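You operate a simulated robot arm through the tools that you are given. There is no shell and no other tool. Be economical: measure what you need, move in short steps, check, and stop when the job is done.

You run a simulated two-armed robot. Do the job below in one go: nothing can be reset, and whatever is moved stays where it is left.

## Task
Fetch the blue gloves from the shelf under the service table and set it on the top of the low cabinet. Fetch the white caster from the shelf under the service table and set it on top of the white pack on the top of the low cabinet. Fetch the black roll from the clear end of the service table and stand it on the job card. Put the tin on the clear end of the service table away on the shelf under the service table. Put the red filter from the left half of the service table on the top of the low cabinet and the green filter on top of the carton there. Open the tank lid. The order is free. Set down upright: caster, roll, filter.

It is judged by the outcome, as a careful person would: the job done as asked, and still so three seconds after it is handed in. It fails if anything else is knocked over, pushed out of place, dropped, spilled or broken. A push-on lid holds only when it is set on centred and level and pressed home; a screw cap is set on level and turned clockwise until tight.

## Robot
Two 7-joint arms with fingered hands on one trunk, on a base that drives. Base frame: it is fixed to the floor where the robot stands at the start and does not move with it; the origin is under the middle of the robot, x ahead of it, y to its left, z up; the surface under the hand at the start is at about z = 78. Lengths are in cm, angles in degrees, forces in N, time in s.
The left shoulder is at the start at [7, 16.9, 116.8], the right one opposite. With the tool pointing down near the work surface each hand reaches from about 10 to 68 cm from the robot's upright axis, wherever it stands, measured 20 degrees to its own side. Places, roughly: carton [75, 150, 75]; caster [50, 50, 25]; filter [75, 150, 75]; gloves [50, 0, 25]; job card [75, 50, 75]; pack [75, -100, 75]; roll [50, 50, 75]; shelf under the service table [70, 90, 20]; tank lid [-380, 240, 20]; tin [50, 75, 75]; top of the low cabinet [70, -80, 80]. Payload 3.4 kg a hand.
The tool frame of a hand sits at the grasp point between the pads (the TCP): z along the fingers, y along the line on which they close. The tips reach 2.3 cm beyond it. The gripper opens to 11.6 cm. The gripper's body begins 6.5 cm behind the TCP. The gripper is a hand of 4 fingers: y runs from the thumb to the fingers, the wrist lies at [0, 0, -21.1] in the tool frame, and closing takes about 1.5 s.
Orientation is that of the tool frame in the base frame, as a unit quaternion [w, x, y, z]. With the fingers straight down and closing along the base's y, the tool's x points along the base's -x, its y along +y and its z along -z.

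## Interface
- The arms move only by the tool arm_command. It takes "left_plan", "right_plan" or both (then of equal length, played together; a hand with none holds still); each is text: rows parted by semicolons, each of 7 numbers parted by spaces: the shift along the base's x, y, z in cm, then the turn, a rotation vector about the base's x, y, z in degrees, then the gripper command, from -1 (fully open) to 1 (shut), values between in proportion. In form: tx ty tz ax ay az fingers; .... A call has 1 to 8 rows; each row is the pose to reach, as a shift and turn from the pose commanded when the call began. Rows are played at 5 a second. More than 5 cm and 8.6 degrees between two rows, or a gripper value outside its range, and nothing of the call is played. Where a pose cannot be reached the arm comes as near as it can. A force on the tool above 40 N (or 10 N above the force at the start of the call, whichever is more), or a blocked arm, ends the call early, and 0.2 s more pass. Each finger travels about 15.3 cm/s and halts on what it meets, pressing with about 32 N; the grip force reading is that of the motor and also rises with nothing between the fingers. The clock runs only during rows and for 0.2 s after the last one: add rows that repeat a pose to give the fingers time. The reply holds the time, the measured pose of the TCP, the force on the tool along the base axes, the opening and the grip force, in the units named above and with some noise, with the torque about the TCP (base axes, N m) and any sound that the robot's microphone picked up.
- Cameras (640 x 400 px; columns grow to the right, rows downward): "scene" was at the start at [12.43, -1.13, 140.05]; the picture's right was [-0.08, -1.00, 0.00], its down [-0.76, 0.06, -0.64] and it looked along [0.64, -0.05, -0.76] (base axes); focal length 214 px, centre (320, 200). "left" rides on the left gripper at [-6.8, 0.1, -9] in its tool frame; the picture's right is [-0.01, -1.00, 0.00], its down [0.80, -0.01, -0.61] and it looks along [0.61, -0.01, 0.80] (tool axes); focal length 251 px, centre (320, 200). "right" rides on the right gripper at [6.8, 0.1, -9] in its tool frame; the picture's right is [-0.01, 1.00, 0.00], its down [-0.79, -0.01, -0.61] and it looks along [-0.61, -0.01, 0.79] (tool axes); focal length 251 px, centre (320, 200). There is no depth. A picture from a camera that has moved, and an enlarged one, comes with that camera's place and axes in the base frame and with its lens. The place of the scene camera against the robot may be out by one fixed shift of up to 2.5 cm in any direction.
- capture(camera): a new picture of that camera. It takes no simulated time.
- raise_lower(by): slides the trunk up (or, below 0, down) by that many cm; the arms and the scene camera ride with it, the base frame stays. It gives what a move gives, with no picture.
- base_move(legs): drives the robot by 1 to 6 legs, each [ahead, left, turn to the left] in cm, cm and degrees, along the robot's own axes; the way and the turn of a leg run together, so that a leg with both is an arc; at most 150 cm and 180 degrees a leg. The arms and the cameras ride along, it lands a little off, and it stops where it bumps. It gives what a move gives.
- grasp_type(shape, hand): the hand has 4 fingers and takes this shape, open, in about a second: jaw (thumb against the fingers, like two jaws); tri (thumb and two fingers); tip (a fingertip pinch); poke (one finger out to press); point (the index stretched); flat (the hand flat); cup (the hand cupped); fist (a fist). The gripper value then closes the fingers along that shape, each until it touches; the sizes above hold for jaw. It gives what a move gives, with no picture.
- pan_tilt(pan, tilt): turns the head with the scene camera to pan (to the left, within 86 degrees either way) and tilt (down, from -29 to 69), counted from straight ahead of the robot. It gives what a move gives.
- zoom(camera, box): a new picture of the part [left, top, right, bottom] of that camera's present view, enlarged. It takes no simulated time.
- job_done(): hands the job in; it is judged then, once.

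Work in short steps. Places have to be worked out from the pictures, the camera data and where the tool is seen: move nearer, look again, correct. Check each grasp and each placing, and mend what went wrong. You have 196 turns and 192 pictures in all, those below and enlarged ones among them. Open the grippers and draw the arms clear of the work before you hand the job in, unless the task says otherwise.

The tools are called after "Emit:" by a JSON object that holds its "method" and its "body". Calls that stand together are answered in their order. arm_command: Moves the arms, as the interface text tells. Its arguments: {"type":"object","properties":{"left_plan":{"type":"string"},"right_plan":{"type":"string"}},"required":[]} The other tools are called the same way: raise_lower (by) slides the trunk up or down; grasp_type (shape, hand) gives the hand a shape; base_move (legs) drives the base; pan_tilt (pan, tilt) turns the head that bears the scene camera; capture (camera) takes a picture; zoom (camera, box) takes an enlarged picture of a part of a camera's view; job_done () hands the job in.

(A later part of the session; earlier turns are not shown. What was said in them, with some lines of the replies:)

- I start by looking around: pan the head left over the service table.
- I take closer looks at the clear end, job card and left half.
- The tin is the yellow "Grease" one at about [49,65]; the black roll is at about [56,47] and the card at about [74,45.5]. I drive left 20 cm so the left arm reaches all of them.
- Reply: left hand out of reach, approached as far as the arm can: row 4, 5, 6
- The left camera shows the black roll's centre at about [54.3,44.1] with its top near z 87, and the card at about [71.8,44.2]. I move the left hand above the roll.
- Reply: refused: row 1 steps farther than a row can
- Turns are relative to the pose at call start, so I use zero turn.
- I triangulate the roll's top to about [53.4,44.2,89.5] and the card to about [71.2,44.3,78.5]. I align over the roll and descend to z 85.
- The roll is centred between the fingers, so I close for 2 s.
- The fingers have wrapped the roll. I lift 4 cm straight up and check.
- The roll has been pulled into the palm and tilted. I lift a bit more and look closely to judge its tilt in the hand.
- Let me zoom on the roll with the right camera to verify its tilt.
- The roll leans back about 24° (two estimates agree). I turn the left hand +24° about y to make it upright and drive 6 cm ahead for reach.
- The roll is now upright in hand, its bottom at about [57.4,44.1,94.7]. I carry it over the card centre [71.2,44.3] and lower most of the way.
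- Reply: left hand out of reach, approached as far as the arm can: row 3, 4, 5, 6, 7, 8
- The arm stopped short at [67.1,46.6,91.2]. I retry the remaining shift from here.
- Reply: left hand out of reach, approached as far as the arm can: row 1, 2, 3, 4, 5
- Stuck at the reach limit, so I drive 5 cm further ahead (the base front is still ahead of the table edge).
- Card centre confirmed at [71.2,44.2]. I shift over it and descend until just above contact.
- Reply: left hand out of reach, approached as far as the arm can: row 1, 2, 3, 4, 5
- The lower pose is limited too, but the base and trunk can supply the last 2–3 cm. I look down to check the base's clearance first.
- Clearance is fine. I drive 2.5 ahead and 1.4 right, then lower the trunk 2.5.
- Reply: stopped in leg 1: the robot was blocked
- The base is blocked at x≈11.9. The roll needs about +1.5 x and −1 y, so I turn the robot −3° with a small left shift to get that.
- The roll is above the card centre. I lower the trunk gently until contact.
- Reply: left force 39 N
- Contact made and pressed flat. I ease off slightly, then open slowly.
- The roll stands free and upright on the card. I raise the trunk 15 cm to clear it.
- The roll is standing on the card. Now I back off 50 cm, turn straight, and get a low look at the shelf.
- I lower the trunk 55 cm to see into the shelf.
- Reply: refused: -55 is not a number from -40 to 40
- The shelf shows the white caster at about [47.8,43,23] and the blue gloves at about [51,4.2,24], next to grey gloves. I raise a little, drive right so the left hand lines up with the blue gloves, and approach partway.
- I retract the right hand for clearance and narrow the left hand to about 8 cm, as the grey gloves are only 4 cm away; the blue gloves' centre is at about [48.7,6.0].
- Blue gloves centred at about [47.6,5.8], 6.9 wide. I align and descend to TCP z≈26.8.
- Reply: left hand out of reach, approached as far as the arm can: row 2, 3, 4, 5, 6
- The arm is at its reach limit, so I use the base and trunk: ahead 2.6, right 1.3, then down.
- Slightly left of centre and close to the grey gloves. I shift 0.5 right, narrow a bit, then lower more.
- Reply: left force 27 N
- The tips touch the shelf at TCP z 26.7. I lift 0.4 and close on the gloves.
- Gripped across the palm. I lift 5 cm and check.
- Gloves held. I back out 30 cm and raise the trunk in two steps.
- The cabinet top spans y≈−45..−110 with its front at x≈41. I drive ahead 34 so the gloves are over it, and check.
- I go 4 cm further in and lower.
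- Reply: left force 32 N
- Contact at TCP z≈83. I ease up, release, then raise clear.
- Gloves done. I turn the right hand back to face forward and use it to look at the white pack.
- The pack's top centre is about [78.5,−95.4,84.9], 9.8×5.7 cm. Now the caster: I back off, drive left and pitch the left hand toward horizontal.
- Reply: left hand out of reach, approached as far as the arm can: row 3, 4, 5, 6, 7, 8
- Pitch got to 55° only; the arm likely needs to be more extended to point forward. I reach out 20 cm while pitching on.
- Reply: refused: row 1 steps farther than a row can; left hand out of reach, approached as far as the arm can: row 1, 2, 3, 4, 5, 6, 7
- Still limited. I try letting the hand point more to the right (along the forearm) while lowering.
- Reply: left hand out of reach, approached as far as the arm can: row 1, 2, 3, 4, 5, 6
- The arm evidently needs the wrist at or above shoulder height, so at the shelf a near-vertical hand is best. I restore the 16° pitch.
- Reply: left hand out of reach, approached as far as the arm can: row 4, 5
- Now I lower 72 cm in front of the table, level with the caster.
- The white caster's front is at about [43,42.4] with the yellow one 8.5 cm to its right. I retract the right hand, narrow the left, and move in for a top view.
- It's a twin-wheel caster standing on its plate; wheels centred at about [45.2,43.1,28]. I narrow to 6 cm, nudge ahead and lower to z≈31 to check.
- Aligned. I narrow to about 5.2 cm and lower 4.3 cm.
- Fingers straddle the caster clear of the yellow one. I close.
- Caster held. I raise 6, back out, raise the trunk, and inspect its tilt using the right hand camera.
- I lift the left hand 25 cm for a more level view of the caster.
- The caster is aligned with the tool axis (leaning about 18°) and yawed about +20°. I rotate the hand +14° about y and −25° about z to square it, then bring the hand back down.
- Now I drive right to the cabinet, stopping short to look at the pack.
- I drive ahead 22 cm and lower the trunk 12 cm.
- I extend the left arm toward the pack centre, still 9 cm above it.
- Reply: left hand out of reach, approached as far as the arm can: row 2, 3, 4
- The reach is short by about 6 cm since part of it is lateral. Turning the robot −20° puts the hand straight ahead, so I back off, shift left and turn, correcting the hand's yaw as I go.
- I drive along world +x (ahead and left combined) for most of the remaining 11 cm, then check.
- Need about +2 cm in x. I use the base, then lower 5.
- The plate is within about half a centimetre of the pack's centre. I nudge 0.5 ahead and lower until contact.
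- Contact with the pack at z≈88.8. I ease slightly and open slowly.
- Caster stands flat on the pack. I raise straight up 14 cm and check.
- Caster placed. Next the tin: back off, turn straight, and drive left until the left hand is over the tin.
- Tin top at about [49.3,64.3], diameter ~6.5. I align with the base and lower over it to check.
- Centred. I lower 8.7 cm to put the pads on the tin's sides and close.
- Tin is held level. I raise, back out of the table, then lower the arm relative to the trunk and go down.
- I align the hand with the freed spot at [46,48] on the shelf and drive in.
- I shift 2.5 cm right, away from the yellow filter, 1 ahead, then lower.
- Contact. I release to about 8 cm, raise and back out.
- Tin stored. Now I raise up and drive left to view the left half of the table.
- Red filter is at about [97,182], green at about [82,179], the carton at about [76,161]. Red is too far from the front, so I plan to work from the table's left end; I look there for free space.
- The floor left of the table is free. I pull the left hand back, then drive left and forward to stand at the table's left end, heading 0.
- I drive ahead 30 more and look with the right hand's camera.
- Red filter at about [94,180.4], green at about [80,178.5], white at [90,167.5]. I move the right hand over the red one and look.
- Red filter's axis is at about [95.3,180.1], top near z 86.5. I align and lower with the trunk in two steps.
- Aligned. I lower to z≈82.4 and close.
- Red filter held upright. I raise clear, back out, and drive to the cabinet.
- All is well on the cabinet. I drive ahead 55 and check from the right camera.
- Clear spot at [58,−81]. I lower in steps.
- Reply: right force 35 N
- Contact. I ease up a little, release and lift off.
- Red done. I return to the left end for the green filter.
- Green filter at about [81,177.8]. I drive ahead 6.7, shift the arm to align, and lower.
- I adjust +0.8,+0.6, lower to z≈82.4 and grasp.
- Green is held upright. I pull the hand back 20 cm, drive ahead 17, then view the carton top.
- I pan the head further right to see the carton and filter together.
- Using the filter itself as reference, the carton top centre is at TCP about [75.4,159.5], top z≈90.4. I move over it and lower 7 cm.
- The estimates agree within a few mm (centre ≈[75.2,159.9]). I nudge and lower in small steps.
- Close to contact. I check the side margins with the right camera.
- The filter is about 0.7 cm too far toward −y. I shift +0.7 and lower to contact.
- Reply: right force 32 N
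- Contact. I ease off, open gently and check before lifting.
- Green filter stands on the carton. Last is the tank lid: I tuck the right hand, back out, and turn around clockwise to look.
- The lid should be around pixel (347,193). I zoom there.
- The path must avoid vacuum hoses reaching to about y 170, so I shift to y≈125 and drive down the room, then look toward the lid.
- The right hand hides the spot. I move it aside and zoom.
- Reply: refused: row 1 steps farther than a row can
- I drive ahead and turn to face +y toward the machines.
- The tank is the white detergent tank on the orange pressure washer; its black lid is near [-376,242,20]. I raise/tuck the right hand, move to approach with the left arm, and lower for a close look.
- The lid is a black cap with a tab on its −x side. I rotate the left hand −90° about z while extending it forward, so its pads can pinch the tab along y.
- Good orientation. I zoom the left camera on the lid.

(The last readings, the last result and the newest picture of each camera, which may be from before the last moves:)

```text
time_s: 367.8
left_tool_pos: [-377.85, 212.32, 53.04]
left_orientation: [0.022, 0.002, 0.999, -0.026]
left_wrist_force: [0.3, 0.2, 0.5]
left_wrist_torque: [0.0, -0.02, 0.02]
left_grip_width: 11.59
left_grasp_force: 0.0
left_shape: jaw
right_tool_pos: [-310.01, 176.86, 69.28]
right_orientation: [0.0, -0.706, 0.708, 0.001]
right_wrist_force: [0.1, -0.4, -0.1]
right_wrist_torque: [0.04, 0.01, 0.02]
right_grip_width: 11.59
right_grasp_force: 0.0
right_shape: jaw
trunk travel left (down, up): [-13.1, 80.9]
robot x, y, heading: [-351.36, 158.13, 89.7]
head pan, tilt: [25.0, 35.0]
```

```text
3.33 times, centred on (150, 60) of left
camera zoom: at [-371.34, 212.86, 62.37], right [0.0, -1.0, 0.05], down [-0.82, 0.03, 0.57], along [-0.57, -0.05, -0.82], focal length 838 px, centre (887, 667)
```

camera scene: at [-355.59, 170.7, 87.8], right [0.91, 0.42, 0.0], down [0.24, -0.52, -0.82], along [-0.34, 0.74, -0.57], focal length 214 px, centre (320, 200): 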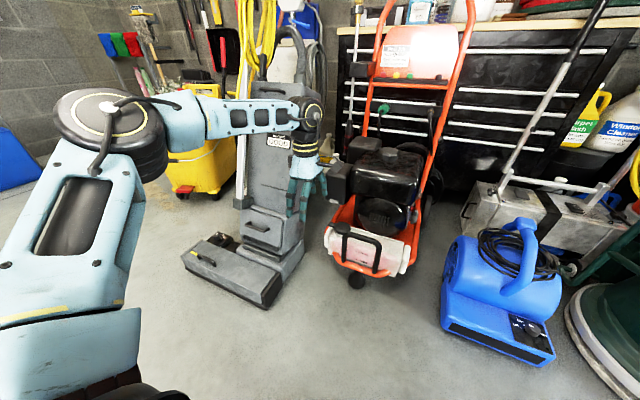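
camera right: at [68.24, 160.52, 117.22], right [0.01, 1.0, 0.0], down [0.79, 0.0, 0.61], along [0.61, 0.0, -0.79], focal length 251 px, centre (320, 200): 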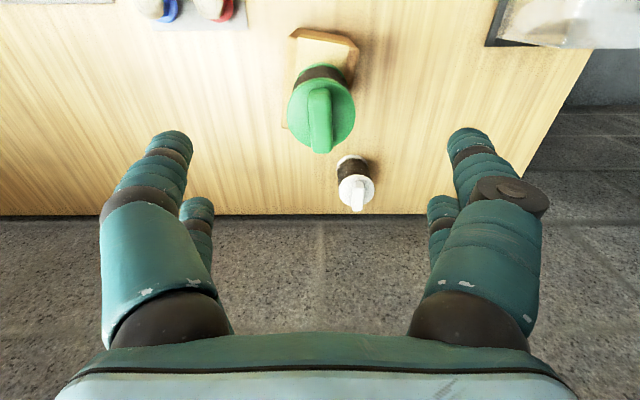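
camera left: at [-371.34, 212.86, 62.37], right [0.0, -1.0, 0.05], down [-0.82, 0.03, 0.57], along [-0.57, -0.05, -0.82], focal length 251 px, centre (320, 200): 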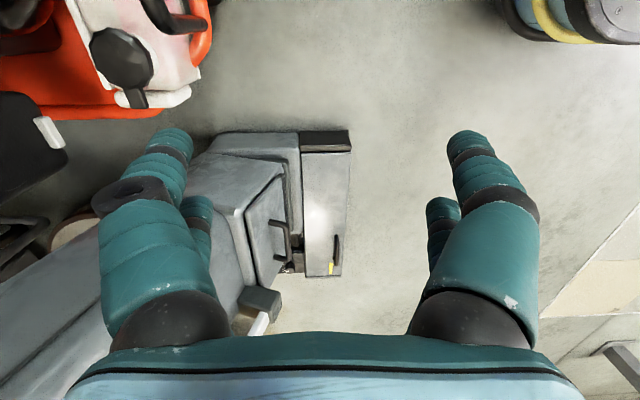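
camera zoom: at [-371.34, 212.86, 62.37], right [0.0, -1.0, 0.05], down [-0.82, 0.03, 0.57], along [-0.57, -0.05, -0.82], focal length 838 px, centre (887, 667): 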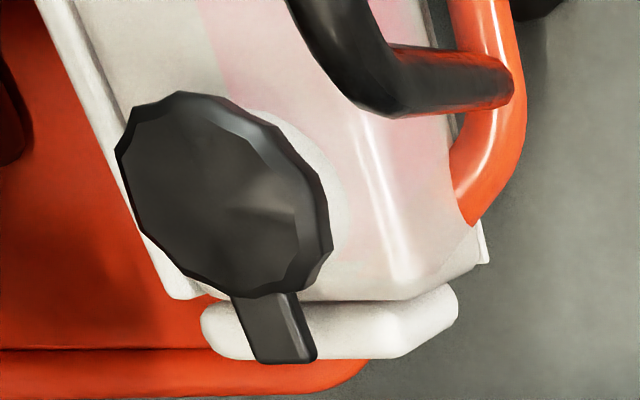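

I drive ahead 24 to bring the hand above the lid and look straight at it again.

Emit:
{"method": "base_move", "body": {"legs": [[24, 0, 0]]}}

Emit:
{"method": "capture", "body": {"camera": "left"}}

Emit:
{"method": "pan_tilt", "body": {"pan": 20, "tilt": 50}}

Emit:
{"method": "capture", "body": {"camera": "scene"}}

```text
time_s: 369.5
left_tool_pos: [-377.63, 236.3, 53.13]
left_orientation: [0.023, 0.001, 0.999, -0.027]
left_wrist_force: [-0.2, -0.1, 0.1]
left_wrist_torque: [0.0, 0.02, -0.02]
left_grip_width: 11.58
left_grasp_force: 0.0
left_shape: jaw
right_tool_pos: [-309.67, 200.79, 69.3]
right_orientation: [0.0, -0.705, 0.709, 0.0]
right_wrist_force: [0.4, -0.3, 0.1]
right_wrist_torque: [-0.03, 0.01, 0.02]
right_grip_width: 11.58
right_grasp_force: 0.1
right_shape: jaw
trunk travel left (down, up): [-13.1, 80.9]
robot x, y, heading: [-351.32, 182.02, 89.7]
head pan, tilt: [25.0, 35.0]
```

```text
40 pictures are left
camera left: at [-371.2, 236.83, 62.4], right [0.0, -1.0, 0.05], down [-0.82, 0.03, 0.57], along [-0.57, -0.05, -0.82], focal length 251 px, centre (320, 200)
```

left: 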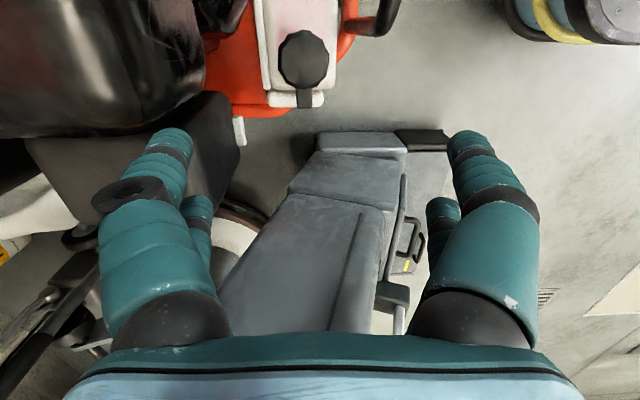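

```text
time_s: 370.3
left_tool_pos: [-377.53, 236.2, 53.19]
left_orientation: [0.023, 0.002, 0.999, -0.026]
left_wrist_force: [-0.2, -0.7, -0.3]
left_wrist_torque: [0.01, 0.02, -0.02]
left_grip_width: 11.56
left_grasp_force: 0.1
left_shape: jaw
right_tool_pos: [-309.85, 200.81, 69.26]
right_orientation: [0.0, -0.705, 0.709, 0.0]
right_wrist_force: [-0.5, 0.3, 0.2]
right_wrist_torque: [-0.01, 0.01, -0.02]
right_grip_width: 11.59
right_grasp_force: 0.1
right_shape: jaw
trunk travel left (down, up): [-13.1, 80.9]
robot x, y, heading: [-351.78, 182.29, 89.8]
head pan, tilt: [20.0, 50.0]
```

```text
39 pictures are left
camera scene: at [-354.42, 193.88, 85.63], right [0.94, 0.34, 0.0], down [0.26, -0.72, -0.64], along [-0.22, 0.61, -0.77], focal length 214 px, centre (320, 200)
```

scene: 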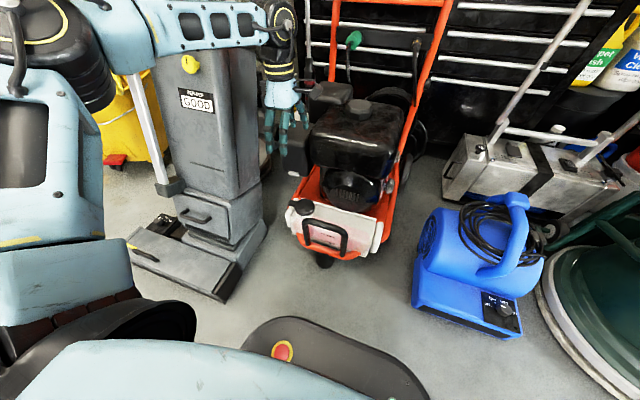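

Triangulated: cap centre about [-375.0,236.6,23.5], radius 3.4; tab end about [-381.5,236.9]. I zoom for the hinge details.

Emit:
{"method": "zoom", "body": {"camera": "left", "box": [255, 10, 365, 120]}}

Emit:
{"method": "zoom", "body": {"camera": "scene", "box": [275, 185, 345, 245]}}

```text
3.64 times, centred on (310, 65) of left
camera zoom: at [-371.2, 236.82, 62.42], right [0.0, -1.0, 0.05], down [-0.82, 0.03, 0.57], along [-0.57, -0.05, -0.82], focal length 914 px, centre (356, 691)
```

zoom: 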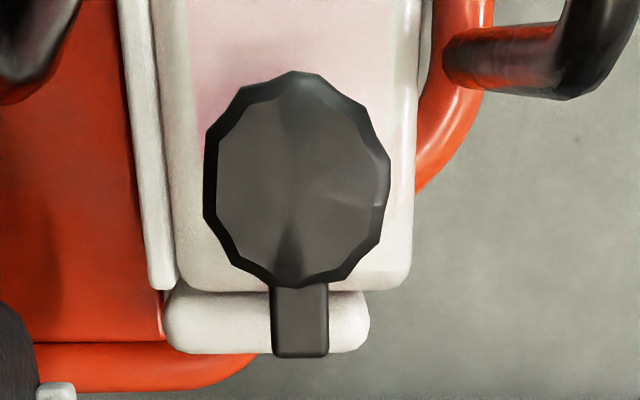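

```text
6.67 times, centred on (310, 215) of scene
camera zoom: at [-354.42, 193.88, 85.63], right [0.94, 0.34, 0.0], down [0.26, -0.72, -0.64], along [-0.22, 0.61, -0.77], focal length 1430 px, centre (387, 100)
```

zoom: 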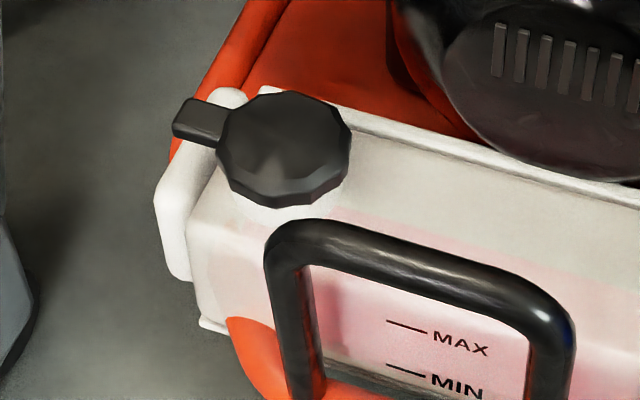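

I plan to pinch/wrap the tab from its ±y sides and lift it. A black box sits near y≈246+, so I narrow the hand to 4 cm first, reposition, and descend partway.

Emit:
{"method": "arm_command", "body": {"left_plan": "0 0 0 0 0 0 -0.6; 0 0 0 0 0 0 -0.2; 0 0 0 0 0 0 0.1; 0 0 0 0 0 0 0.3; 0 0 0 0 0 0 0.3"}}

Emit:
{"method": "base_move", "body": {"legs": [[6, 5, 0]]}}

Emit:
{"method": "arm_command", "body": {"left_plan": "0 -3 0 0 0 0 0.3; 0.2 -5.4 -3 0 0 0 0.3; 0.2 -5.4 -7 0 0 0 0.3; 0.2 -5.4 -7 0 0 0 0.3"}}

Emit:
{"method": "raise_lower", "body": {"by": -12}}

Emit:
{"method": "capture", "body": {"camera": "left"}}

Emit:
{"method": "capture", "body": {"camera": "scene"}}

```text
time_s: 371.5
left_tool_pos: [-377.61, 236.27, 53.18]
left_orientation: [0.022, 0.002, 0.999, -0.026]
left_wrist_force: [0.3, -0.5, 0.1]
left_wrist_torque: [0.03, 0.0, -0.01]
left_grip_width: 4.11
left_grasp_force: 0.0
left_shape: jaw
right_tool_pos: [-309.87, 200.85, 69.27]
right_orientation: [0.0, -0.706, 0.708, 0.001]
right_wrist_force: [-0.1, 0.1, 0.4]
right_wrist_torque: [0.01, -0.01, 0.01]
right_grip_width: 11.58
right_grasp_force: 0.0
right_shape: jaw
trunk travel left (down, up): [-13.1, 80.9]
robot x, y, heading: [-351.89, 182.18, 89.7]
head pan, tilt: [20.0, 50.0]
```

```text
time_s: 372.6
left_tool_pos: [-382.64, 242.37, 53.06]
left_orientation: [0.023, 0.001, 0.999, -0.026]
left_wrist_force: [-0.3, -0.8, -0.4]
left_wrist_torque: [0.0, 0.04, 0.0]
left_grip_width: 4.09
left_grasp_force: 0.0
left_shape: jaw
right_tool_pos: [-314.69, 206.91, 69.41]
right_orientation: [0.001, -0.706, 0.708, 0.001]
right_wrist_force: [0.7, 0.2, 0.4]
right_wrist_torque: [-0.03, -0.01, 0.01]
right_grip_width: 11.57
right_grasp_force: 0.0
right_shape: jaw
trunk travel left (down, up): [-13.1, 80.9]
robot x, y, heading: [-356.56, 188.19, 89.9]
head pan, tilt: [20.0, 50.0]
```

```text
time_s: 373.6
left_tool_pos: [-382.38, 236.84, 46.24]
left_orientation: [0.022, 0.001, 0.999, -0.026]
left_wrist_force: [0.0, 0.8, -0.5]
left_wrist_torque: [0.02, -0.02, -0.01]
left_grip_width: 4.09
left_grasp_force: 0.1
left_shape: jaw
right_tool_pos: [-314.74, 206.78, 69.3]
right_orientation: [0.001, -0.706, 0.709, 0.001]
right_wrist_force: [0.1, 0.0, 0.0]
right_wrist_torque: [-0.01, 0.0, 0.0]
right_grip_width: 11.61
right_grasp_force: 0.0
right_shape: jaw
trunk travel left (down, up): [-13.1, 80.9]
robot x, y, heading: [-356.52, 188.26, 90.0]
head pan, tilt: [20.0, 50.0]
```

```text
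time_s: 375.1
left_tool_pos: [-382.5, 236.92, 34.22]
left_orientation: [0.023, 0.002, 0.999, -0.026]
left_wrist_force: [-0.1, 0.4, 0.3]
left_wrist_torque: [0.02, 0.02, -0.02]
left_grip_width: 4.1
left_grasp_force: 0.1
left_shape: jaw
right_tool_pos: [-314.75, 206.91, 57.39]
right_orientation: [0.001, -0.706, 0.708, 0.001]
right_wrist_force: [0.2, 0.6, 0.6]
right_wrist_torque: [-0.02, -0.01, 0.02]
right_grip_width: 11.6
right_grasp_force: 0.0
right_shape: jaw
trunk travel left (down, up): [-1.1, 92.9]
robot x, y, heading: [-356.68, 188.45, 90.0]
head pan, tilt: [20.0, 50.0]
```

```text
36 pictures are left
camera left: at [-375.99, 237.42, 43.44], right [0.0, -1.0, 0.05], down [-0.82, 0.03, 0.57], along [-0.57, -0.05, -0.82], focal length 251 px, centre (320, 200)
```

left: 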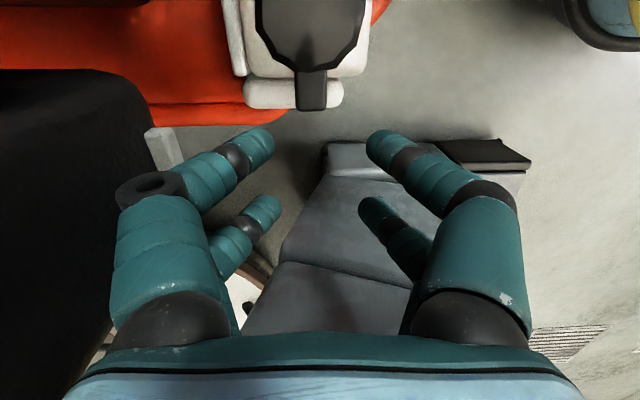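

```text
35 pictures are left
camera scene: at [-359.39, 199.89, 73.63], right [0.94, 0.34, 0.0], down [0.26, -0.72, -0.64], along [-0.22, 0.6, -0.77], focal length 214 px, centre (320, 200)
```

scene: 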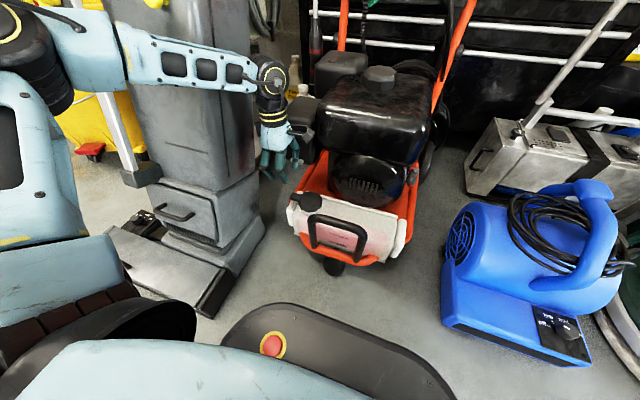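

The tab (y≈237) is centred on the front finger pair. I descend 11 cm to tab level.

Emit:
{"method": "arm_command", "body": {"left_plan": "0 0 -3 0 0 0 0.3; 0 0 -6 0 0 0 0.3; 0 0 -8 0 0 0 0.3; 0 0 -9.5 0 0 0 0.3; 0 0 -11 0 0 0 0.3; 0 0 -11 0 0 0 0.3"}}

Emit:
{"method": "capture", "body": {"camera": "left"}}

Emit:
{"method": "zoom", "body": {"camera": "scene", "box": [240, 140, 360, 240]}}

```text
time_s: 376.4
left_tool_pos: [-382.48, 236.9, 23.19]
left_orientation: [0.023, 0.002, 0.999, -0.027]
left_wrist_force: [0.2, -1.6, 0.3]
left_wrist_torque: [0.02, 0.03, 0.01]
left_grip_width: 4.06
left_grasp_force: 0.1
left_shape: jaw
right_tool_pos: [-314.76, 206.8, 57.37]
right_orientation: [0.0, -0.706, 0.708, 0.0]
right_wrist_force: [-0.3, -0.6, 0.6]
right_wrist_torque: [-0.02, 0.04, 0.0]
right_grip_width: 11.62
right_grasp_force: 0.0
right_shape: jaw
trunk travel left (down, up): [-1.1, 92.9]
robot x, y, heading: [-356.61, 188.46, 90.0]
head pan, tilt: [20.0, 50.0]
```

```text
34 pictures are left
camera left: at [-375.98, 237.43, 32.37], right [0.0, -1.0, 0.05], down [-0.82, 0.03, 0.57], along [-0.57, -0.05, -0.82], focal length 251 px, centre (320, 200)
```

left: 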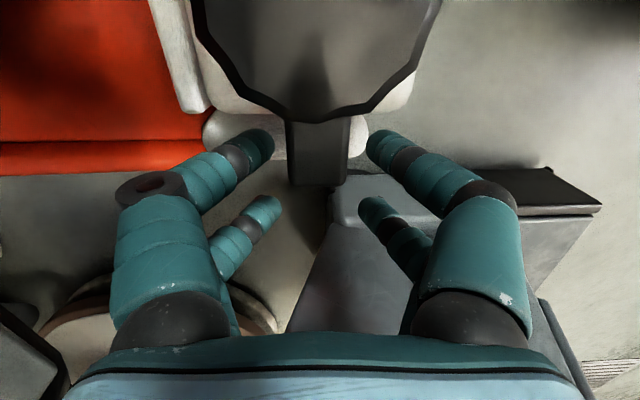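

```text
4.00 times, centred on (300, 190) of scene
camera zoom: at [-359.39, 199.9, 73.63], right [0.94, 0.34, 0.0], down [0.26, -0.72, -0.64], along [-0.22, 0.6, -0.77], focal length 858 px, centre (400, 240)
```

zoom: 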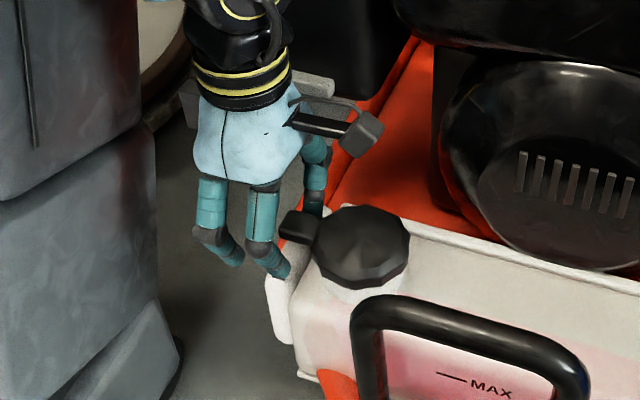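

The front fingers straddle the tab, tips below it. I close on it.

Emit:
{"method": "arm_command", "body": {"left_plan": "0 0 0 0 0 0 0.5; 0 0 0 0 0 0 0.7; 0 0 0 0 0 0 0.9; 0 0 0 0 0 0 1; 0 0 0 0 0 0 1; 0 0 0 0 0 0 1"}}

Emit:
{"method": "zoom", "body": {"camera": "left", "box": [200, 60, 440, 260]}}

```text
time_s: 377.9
left_tool_pos: [-382.35, 236.81, 23.18]
left_orientation: [0.023, 0.002, 0.999, -0.026]
left_wrist_force: [-0.4, 3.2, -0.8]
left_wrist_torque: [-0.03, 0.03, 0.07]
left_grip_width: 0.01
left_grasp_force: 31.9
left_shape: jaw
right_tool_pos: [-314.74, 206.8, 57.36]
right_orientation: [0.0, -0.706, 0.708, 0.001]
right_wrist_force: [0.1, -0.3, -0.2]
right_wrist_torque: [0.01, 0.0, 0.0]
right_grip_width: 11.59
right_grasp_force: 0.0
right_shape: jaw
trunk travel left (down, up): [-1.1, 92.9]
robot x, y, heading: [-356.33, 188.21, 89.9]
head pan, tilt: [20.0, 50.0]
```

```text
2.00 times, centred on (320, 160) of left
camera zoom: at [-375.98, 237.44, 32.4], right [0.0, -1.0, 0.05], down [-0.82, 0.03, 0.57], along [-0.57, -0.05, -0.82], focal length 503 px, centre (320, 280)
```

zoom: 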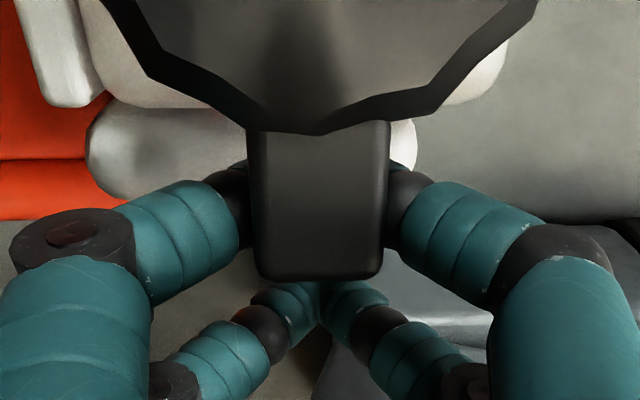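

Fingers are closed around and beneath the tab. I lift along the first 20° of an arc about a hinge on the +x side and watch the force.

Emit:
{"method": "arm_command", "body": {"left_plan": "0 0 0.7 0 0 0 1; 0.1 0 1.4 0 0 0 1; 0.3 0 2.2 0 0 0 1; 0.5 0 3 0 0 0 1; 0.5 0 3 0 0 0 1"}}

Emit:
{"method": "capture", "body": {"camera": "left"}}

Emit:
{"method": "zoom", "body": {"camera": "scene", "box": [240, 140, 360, 240]}}

```text
time_s: 379.1
left_tool_pos: [-382.01, 236.84, 26.12]
left_orientation: [0.023, 0.001, 0.999, -0.026]
left_wrist_force: [-0.1, 0.8, -1.4]
left_wrist_torque: [-0.01, -0.02, 0.02]
left_grip_width: 0.0
left_grasp_force: 32.2
left_shape: jaw
right_tool_pos: [-314.74, 206.77, 57.23]
right_orientation: [0.0, -0.705, 0.709, 0.001]
right_wrist_force: [0.0, 0.7, 0.9]
right_wrist_torque: [-0.05, 0.0, -0.01]
right_grip_width: 11.6
right_grasp_force: 0.2
right_shape: jaw
trunk travel left (down, up): [-1.1, 92.9]
robot x, y, heading: [-356.53, 187.9, 90.2]
head pan, tilt: [20.0, 50.0]
```

```text
31 pictures are left
camera left: at [-375.48, 237.39, 35.41], right [0.0, -1.0, 0.05], down [-0.82, 0.03, 0.57], along [-0.57, -0.05, -0.82], focal length 251 px, centre (320, 200)
```

left: 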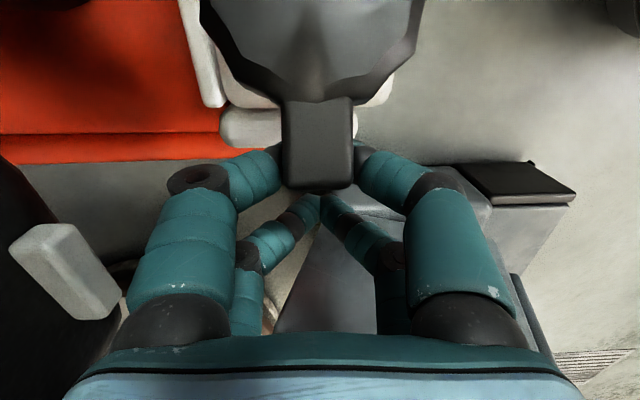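

```text
4.00 times, centred on (300, 190) of scene
camera zoom: at [-359.39, 199.89, 73.63], right [0.94, 0.34, 0.0], down [0.26, -0.72, -0.64], along [-0.22, 0.6, -0.77], focal length 858 px, centre (400, 240)
```

zoom: 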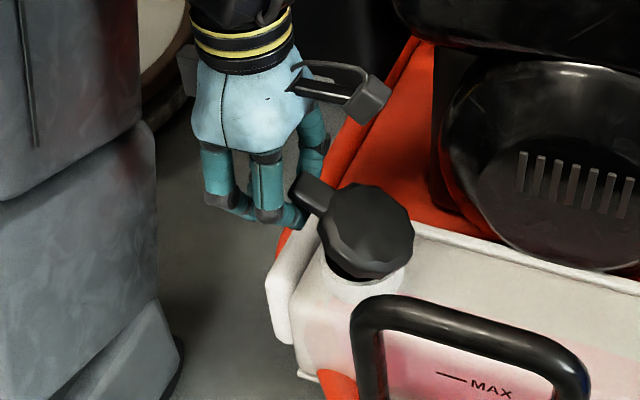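

The lid swings up on a hinge at its +x side. I continue the arc to about 70°.

Emit:
{"method": "arm_command", "body": {"left_plan": "0.5 0 1.1 0 0 0 1; 1.1 0 2.1 0 0 0 1; 1.8 0 3 0 0 0 1; 2.6 0 3.8 0 0 0 1; 3.9 0 4.7 0 0 0 1; 5.3 0 5.3 0 0 0 1; 5.3 0 5.3 0 0 0 1"}}

Emit:
{"method": "capture", "body": {"camera": "left"}}

Emit:
{"method": "zoom", "body": {"camera": "scene", "box": [240, 140, 360, 240]}}

```text
time_s: 380.6
left_tool_pos: [-376.63, 236.84, 31.52]
left_orientation: [0.024, 0.001, 0.999, -0.027]
left_wrist_force: [-1.2, 0.3, 0.1]
left_wrist_torque: [-0.01, -0.01, 0.01]
left_grip_width: 0.02
left_grasp_force: 31.9
left_shape: jaw
right_tool_pos: [-314.8, 206.88, 57.31]
right_orientation: [0.001, -0.705, 0.709, 0.001]
right_wrist_force: [-0.1, 1.7, 0.9]
right_wrist_torque: [0.06, -0.03, 0.02]
right_grip_width: 11.61
right_grasp_force: 0.1
right_shape: jaw
trunk travel left (down, up): [-1.1, 92.9]
robot x, y, heading: [-356.57, 188.24, 89.9]
head pan, tilt: [20.0, 50.0]
```

```text
29 pictures are left
camera left: at [-370.16, 237.42, 40.71], right [0.0, -1.0, 0.05], down [-0.82, 0.03, 0.57], along [-0.57, -0.05, -0.82], focal length 251 px, centre (320, 200)
```

left: 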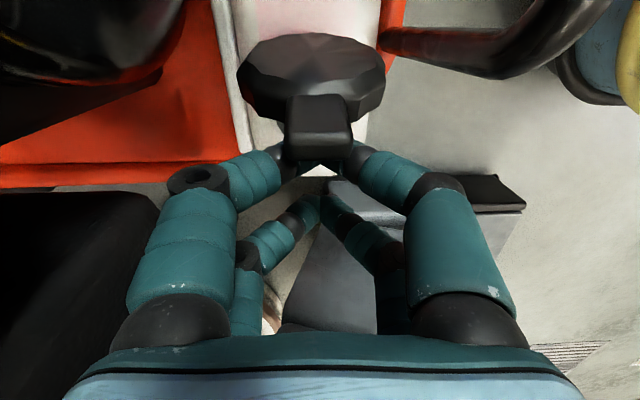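

```text
4.00 times, centred on (300, 190) of scene
camera zoom: at [-359.39, 199.9, 73.63], right [0.94, 0.34, 0.0], down [0.26, -0.72, -0.64], along [-0.22, 0.6, -0.77], focal length 858 px, centre (400, 240)
```

zoom: 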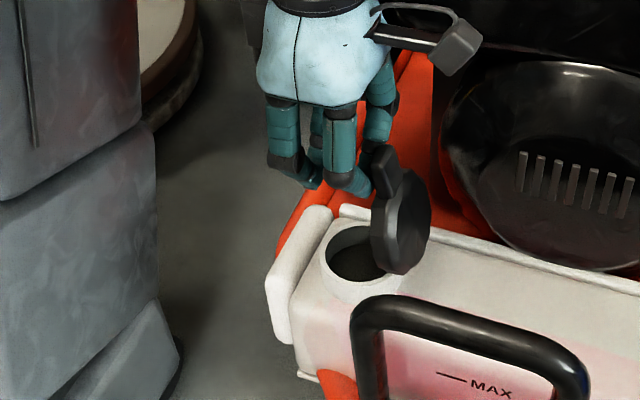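

About 70–75° open and the neck is visible. I push the tab on over past vertical.

Emit:
{"method": "arm_command", "body": {"left_plan": "1.2 0 0.3 0 0 0 1; 2.4 0 0.5 0 0 0 1; 3.6 0 0.5 0 0 0 1; 4.8 0 0.2 0 0 0 1; 6 0 -0.2 0 0 0 1; 7 0 -0.7 0 0 0 1; 7 0 -0.7 0 0 0 1"}}

Emit:
{"method": "zoom", "body": {"camera": "scene", "box": [240, 140, 380, 250]}}

```text
time_s: 382.0
left_tool_pos: [-370.97, 236.98, 31.16]
left_orientation: [0.019, -0.004, 1.0, -0.023]
left_wrist_force: [-12.9, 0.2, 11.0]
left_wrist_torque: [0.02, -0.01, -0.02]
left_grip_width: 0.0
left_grasp_force: 32.4
left_shape: jaw
right_tool_pos: [-314.82, 207.01, 57.3]
right_orientation: [-0.001, 0.708, -0.707, -0.002]
right_wrist_force: [-0.1, -0.5, 0.1]
right_wrist_torque: [-0.01, 0.0, 0.02]
right_grip_width: 11.6
right_grasp_force: 0.1
right_shape: jaw
trunk travel left (down, up): [-1.1, 92.9]
robot x, y, heading: [-356.76, 188.16, 90.2]
head pan, tilt: [20.0, 50.0]
stopped in row 6 (left hand): the force on the tool passed its limit at 47 N (the readings are from after the stop); the commanded pose is now the measured one
```

```text
3.64 times, centred on (310, 195) of scene
camera zoom: at [-359.51, 199.8, 73.66], right [0.94, 0.34, 0.0], down [0.26, -0.72, -0.64], along [-0.22, 0.6, -0.77], focal length 780 px, centre (356, 218)
```

zoom: 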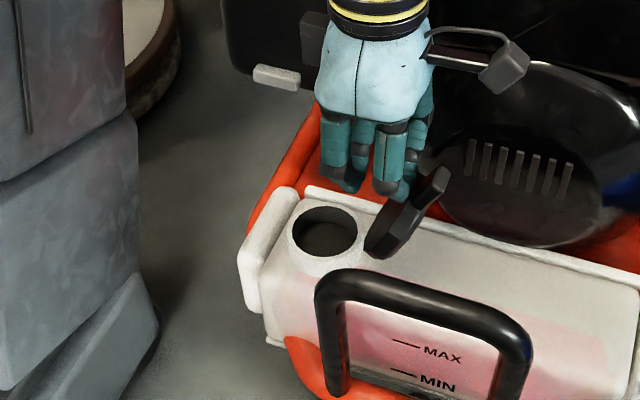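

The lid is past vertical, against its stop. I back off −x gently and check it stays open.

Emit:
{"method": "arm_command", "body": {"left_plan": "-0.7 0 0.2 0 0 0 1; -1.5 0 0.4 0 0 0 1; -2.5 0 0.5 0 0 0 1; -2.5 0 0.5 0 0 0 1"}}

Emit:
{"method": "zoom", "body": {"camera": "scene", "box": [240, 140, 380, 250]}}

Emit:
{"method": "capture", "body": {"camera": "left"}}

```text
time_s: 383.0
left_tool_pos: [-373.32, 236.81, 31.55]
left_orientation: [0.019, -0.003, 1.0, -0.024]
left_wrist_force: [-0.4, 0.4, 0.2]
left_wrist_torque: [-0.02, 0.0, 0.01]
left_grip_width: 0.0
left_grasp_force: 32.0
left_shape: jaw
right_tool_pos: [-314.8, 207.01, 57.3]
right_orientation: [0.0, 0.707, -0.707, -0.001]
right_wrist_force: [0.2, 0.1, 0.6]
right_wrist_torque: [-0.01, 0.02, -0.02]
right_grip_width: 11.6
right_grasp_force: 0.2
right_shape: jaw
trunk travel left (down, up): [-1.1, 92.9]
robot x, y, heading: [-356.46, 188.33, 90.0]
head pan, tilt: [20.0, 50.0]
```

```text
3.64 times, centred on (310, 195) of scene
camera zoom: at [-359.47, 199.89, 73.63], right [0.94, 0.34, 0.0], down [0.26, -0.72, -0.64], along [-0.22, 0.6, -0.77], focal length 780 px, centre (356, 218)
```

zoom: 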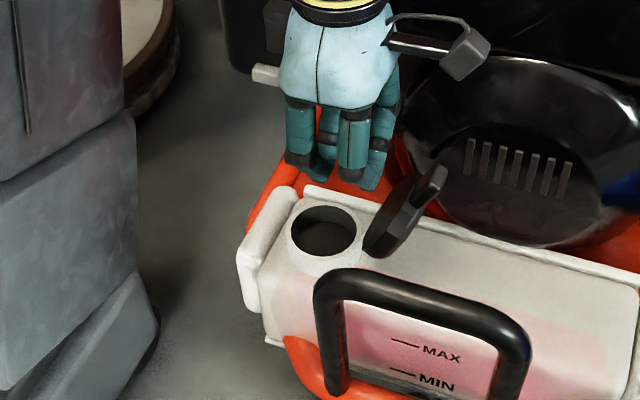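

```text
25 pictures are left
camera left: at [-366.76, 237.45, 40.77], right [0.01, -1.0, 0.05], down [-0.82, 0.02, 0.58], along [-0.58, -0.05, -0.82], focal length 251 px, centre (320, 200)
```

left: 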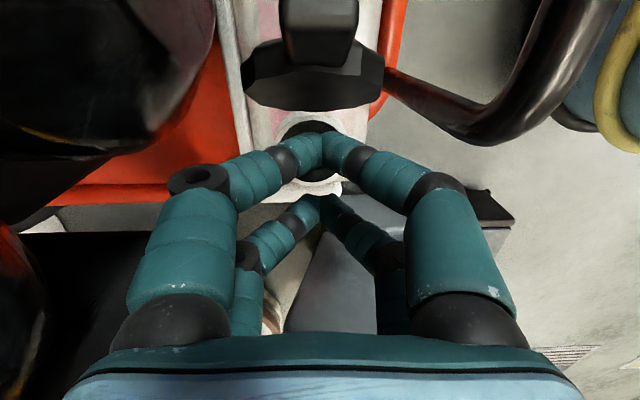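

The lid stays open on its own. I withdraw: −x and up, raise the trunk, back away, then open the gripper.

Emit:
{"method": "arm_command", "body": {"left_plan": "-2 0 2 0 0 0 1; -4 0 5 0 0 0 1; -5 0 9 0 0 0 1; -5 0 13 0 0 0 1; -5 0 13 0 0 0 1"}}

Emit:
{"method": "raise_lower", "body": {"by": 25}}

Emit:
{"method": "base_move", "body": {"legs": [[-45, 0, 0]]}}

Emit:
{"method": "arm_command", "body": {"left_plan": "0 0 0 0 0 0 0.5; 0 0 0 0 0 0 0; 0 0 0 0 0 0 -0.5; 0 0 0 0 0 0 -1; 0 0 0 0 0 0 -1; 0 0 0 0 0 0 -1"}}

Emit:
{"method": "pan_tilt", "body": {"pan": 12, "tilt": 40}}

Emit:
{"method": "zoom", "body": {"camera": "scene", "box": [230, 120, 430, 260]}}

```text
time_s: 384.2
left_tool_pos: [-378.31, 236.89, 44.66]
left_orientation: [0.019, -0.002, 0.999, -0.025]
left_wrist_force: [-0.5, -0.6, -0.2]
left_wrist_torque: [-0.02, 0.01, -0.01]
left_grip_width: 0.0
left_grasp_force: 31.7
left_shape: jaw
right_tool_pos: [-314.91, 206.96, 57.33]
right_orientation: [0.0, 0.707, -0.707, -0.001]
right_wrist_force: [-0.5, -0.1, -0.3]
right_wrist_torque: [-0.03, 0.0, -0.03]
right_grip_width: 11.61
right_grasp_force: 0.1
right_shape: jaw
trunk travel left (down, up): [-1.1, 92.9]
robot x, y, heading: [-356.31, 188.11, 89.9]
head pan, tilt: [20.0, 50.0]
```

```text
time_s: 386.8
left_tool_pos: [-378.22, 237.02, 69.49]
left_orientation: [0.019, -0.002, 1.0, -0.024]
left_wrist_force: [-0.5, -0.2, 0.4]
left_wrist_torque: [-0.02, 0.0, 0.0]
left_grip_width: 0.0
left_grasp_force: 31.7
left_shape: jaw
right_tool_pos: [-314.87, 207.0, 82.27]
right_orientation: [0.0, 0.707, -0.707, -0.001]
right_wrist_force: [0.7, 0.2, -0.5]
right_wrist_torque: [-0.01, -0.01, -0.03]
right_grip_width: 11.59
right_grasp_force: 0.1
right_shape: jaw
trunk travel left (down, up): [-26.1, 67.9]
robot x, y, heading: [-356.37, 188.27, 89.9]
head pan, tilt: [20.0, 50.0]
```

```text
time_s: 389.5
left_tool_pos: [-378.21, 192.02, 69.54]
left_orientation: [0.02, -0.003, 1.0, -0.024]
left_wrist_force: [0.5, -0.2, 0.4]
left_wrist_torque: [0.0, -0.03, -0.02]
left_grip_width: 0.0
left_grasp_force: 32.0
left_shape: jaw
right_tool_pos: [-314.89, 162.16, 82.35]
right_orientation: [0.002, -0.706, 0.708, 0.002]
right_wrist_force: [0.2, 0.0, 0.5]
right_wrist_torque: [0.01, -0.01, 0.02]
right_grip_width: 11.6
right_grasp_force: 0.0
right_shape: jaw
trunk travel left (down, up): [-26.1, 67.9]
robot x, y, heading: [-356.46, 143.21, 90.2]
head pan, tilt: [20.0, 50.0]
```

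```text
time_s: 390.9
left_tool_pos: [-378.1, 192.21, 69.49]
left_orientation: [0.019, -0.002, 1.0, -0.025]
left_wrist_force: [0.5, -0.1, 0.2]
left_wrist_torque: [0.02, 0.0, -0.02]
left_grip_width: 11.61
left_grasp_force: 0.1
left_shape: jaw
right_tool_pos: [-314.92, 162.14, 82.39]
right_orientation: [0.0, -0.707, 0.707, 0.001]
right_wrist_force: [-0.2, 0.3, -0.6]
right_wrist_torque: [0.02, 0.02, -0.04]
right_grip_width: 11.59
right_grasp_force: 0.1
right_shape: jaw
trunk travel left (down, up): [-26.1, 67.9]
robot x, y, heading: [-356.68, 143.64, 89.7]
head pan, tilt: [20.0, 50.0]
```

```text
time_s: 391.6
left_tool_pos: [-378.24, 192.16, 69.61]
left_orientation: [0.02, -0.003, 0.999, -0.024]
left_wrist_force: [0.9, 0.7, 0.1]
left_wrist_torque: [-0.01, 0.01, -0.01]
left_grip_width: 11.6
left_grasp_force: 0.1
left_shape: jaw
right_tool_pos: [-314.84, 162.08, 82.34]
right_orientation: [0.001, -0.707, 0.707, 0.001]
right_wrist_force: [-0.1, 0.5, -0.1]
right_wrist_torque: [0.03, 0.04, -0.01]
right_grip_width: 11.59
right_grasp_force: 0.1
right_shape: jaw
trunk travel left (down, up): [-26.1, 67.9]
robot x, y, heading: [-356.47, 143.6, 89.8]
head pan, tilt: [12.0, 40.0]
```

```text
2.86 times, centred on (330, 190) of scene
camera zoom: at [-358.62, 156.2, 100.04], right [0.98, 0.21, 0.0], down [0.13, -0.63, -0.77], along [-0.16, 0.75, -0.64], focal length 613 px, centre (291, 229)
```

zoom: 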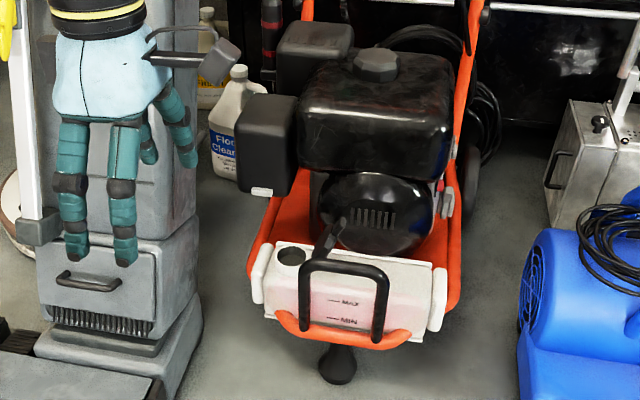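

The lid is open and steady, both grippers are open and the arms are clear. Each placement was checked right after release, so I hand the job in.

Emit:
{"method": "job_done", "body": {}}

```text
The job is handed in.
```

The job is handed in with every item done:
- **Blue gloves:** on the cabinet top.
- **White caster:** upright on the white pack.
- **Black roll:** standing on the job card.
- **Grease tin:** on the shelf under the service table.
- **Red filter:** upright on the cabinet top.
- **Green filter:** upright on the carton.
- **Tank lid:** open past vertical and holding.
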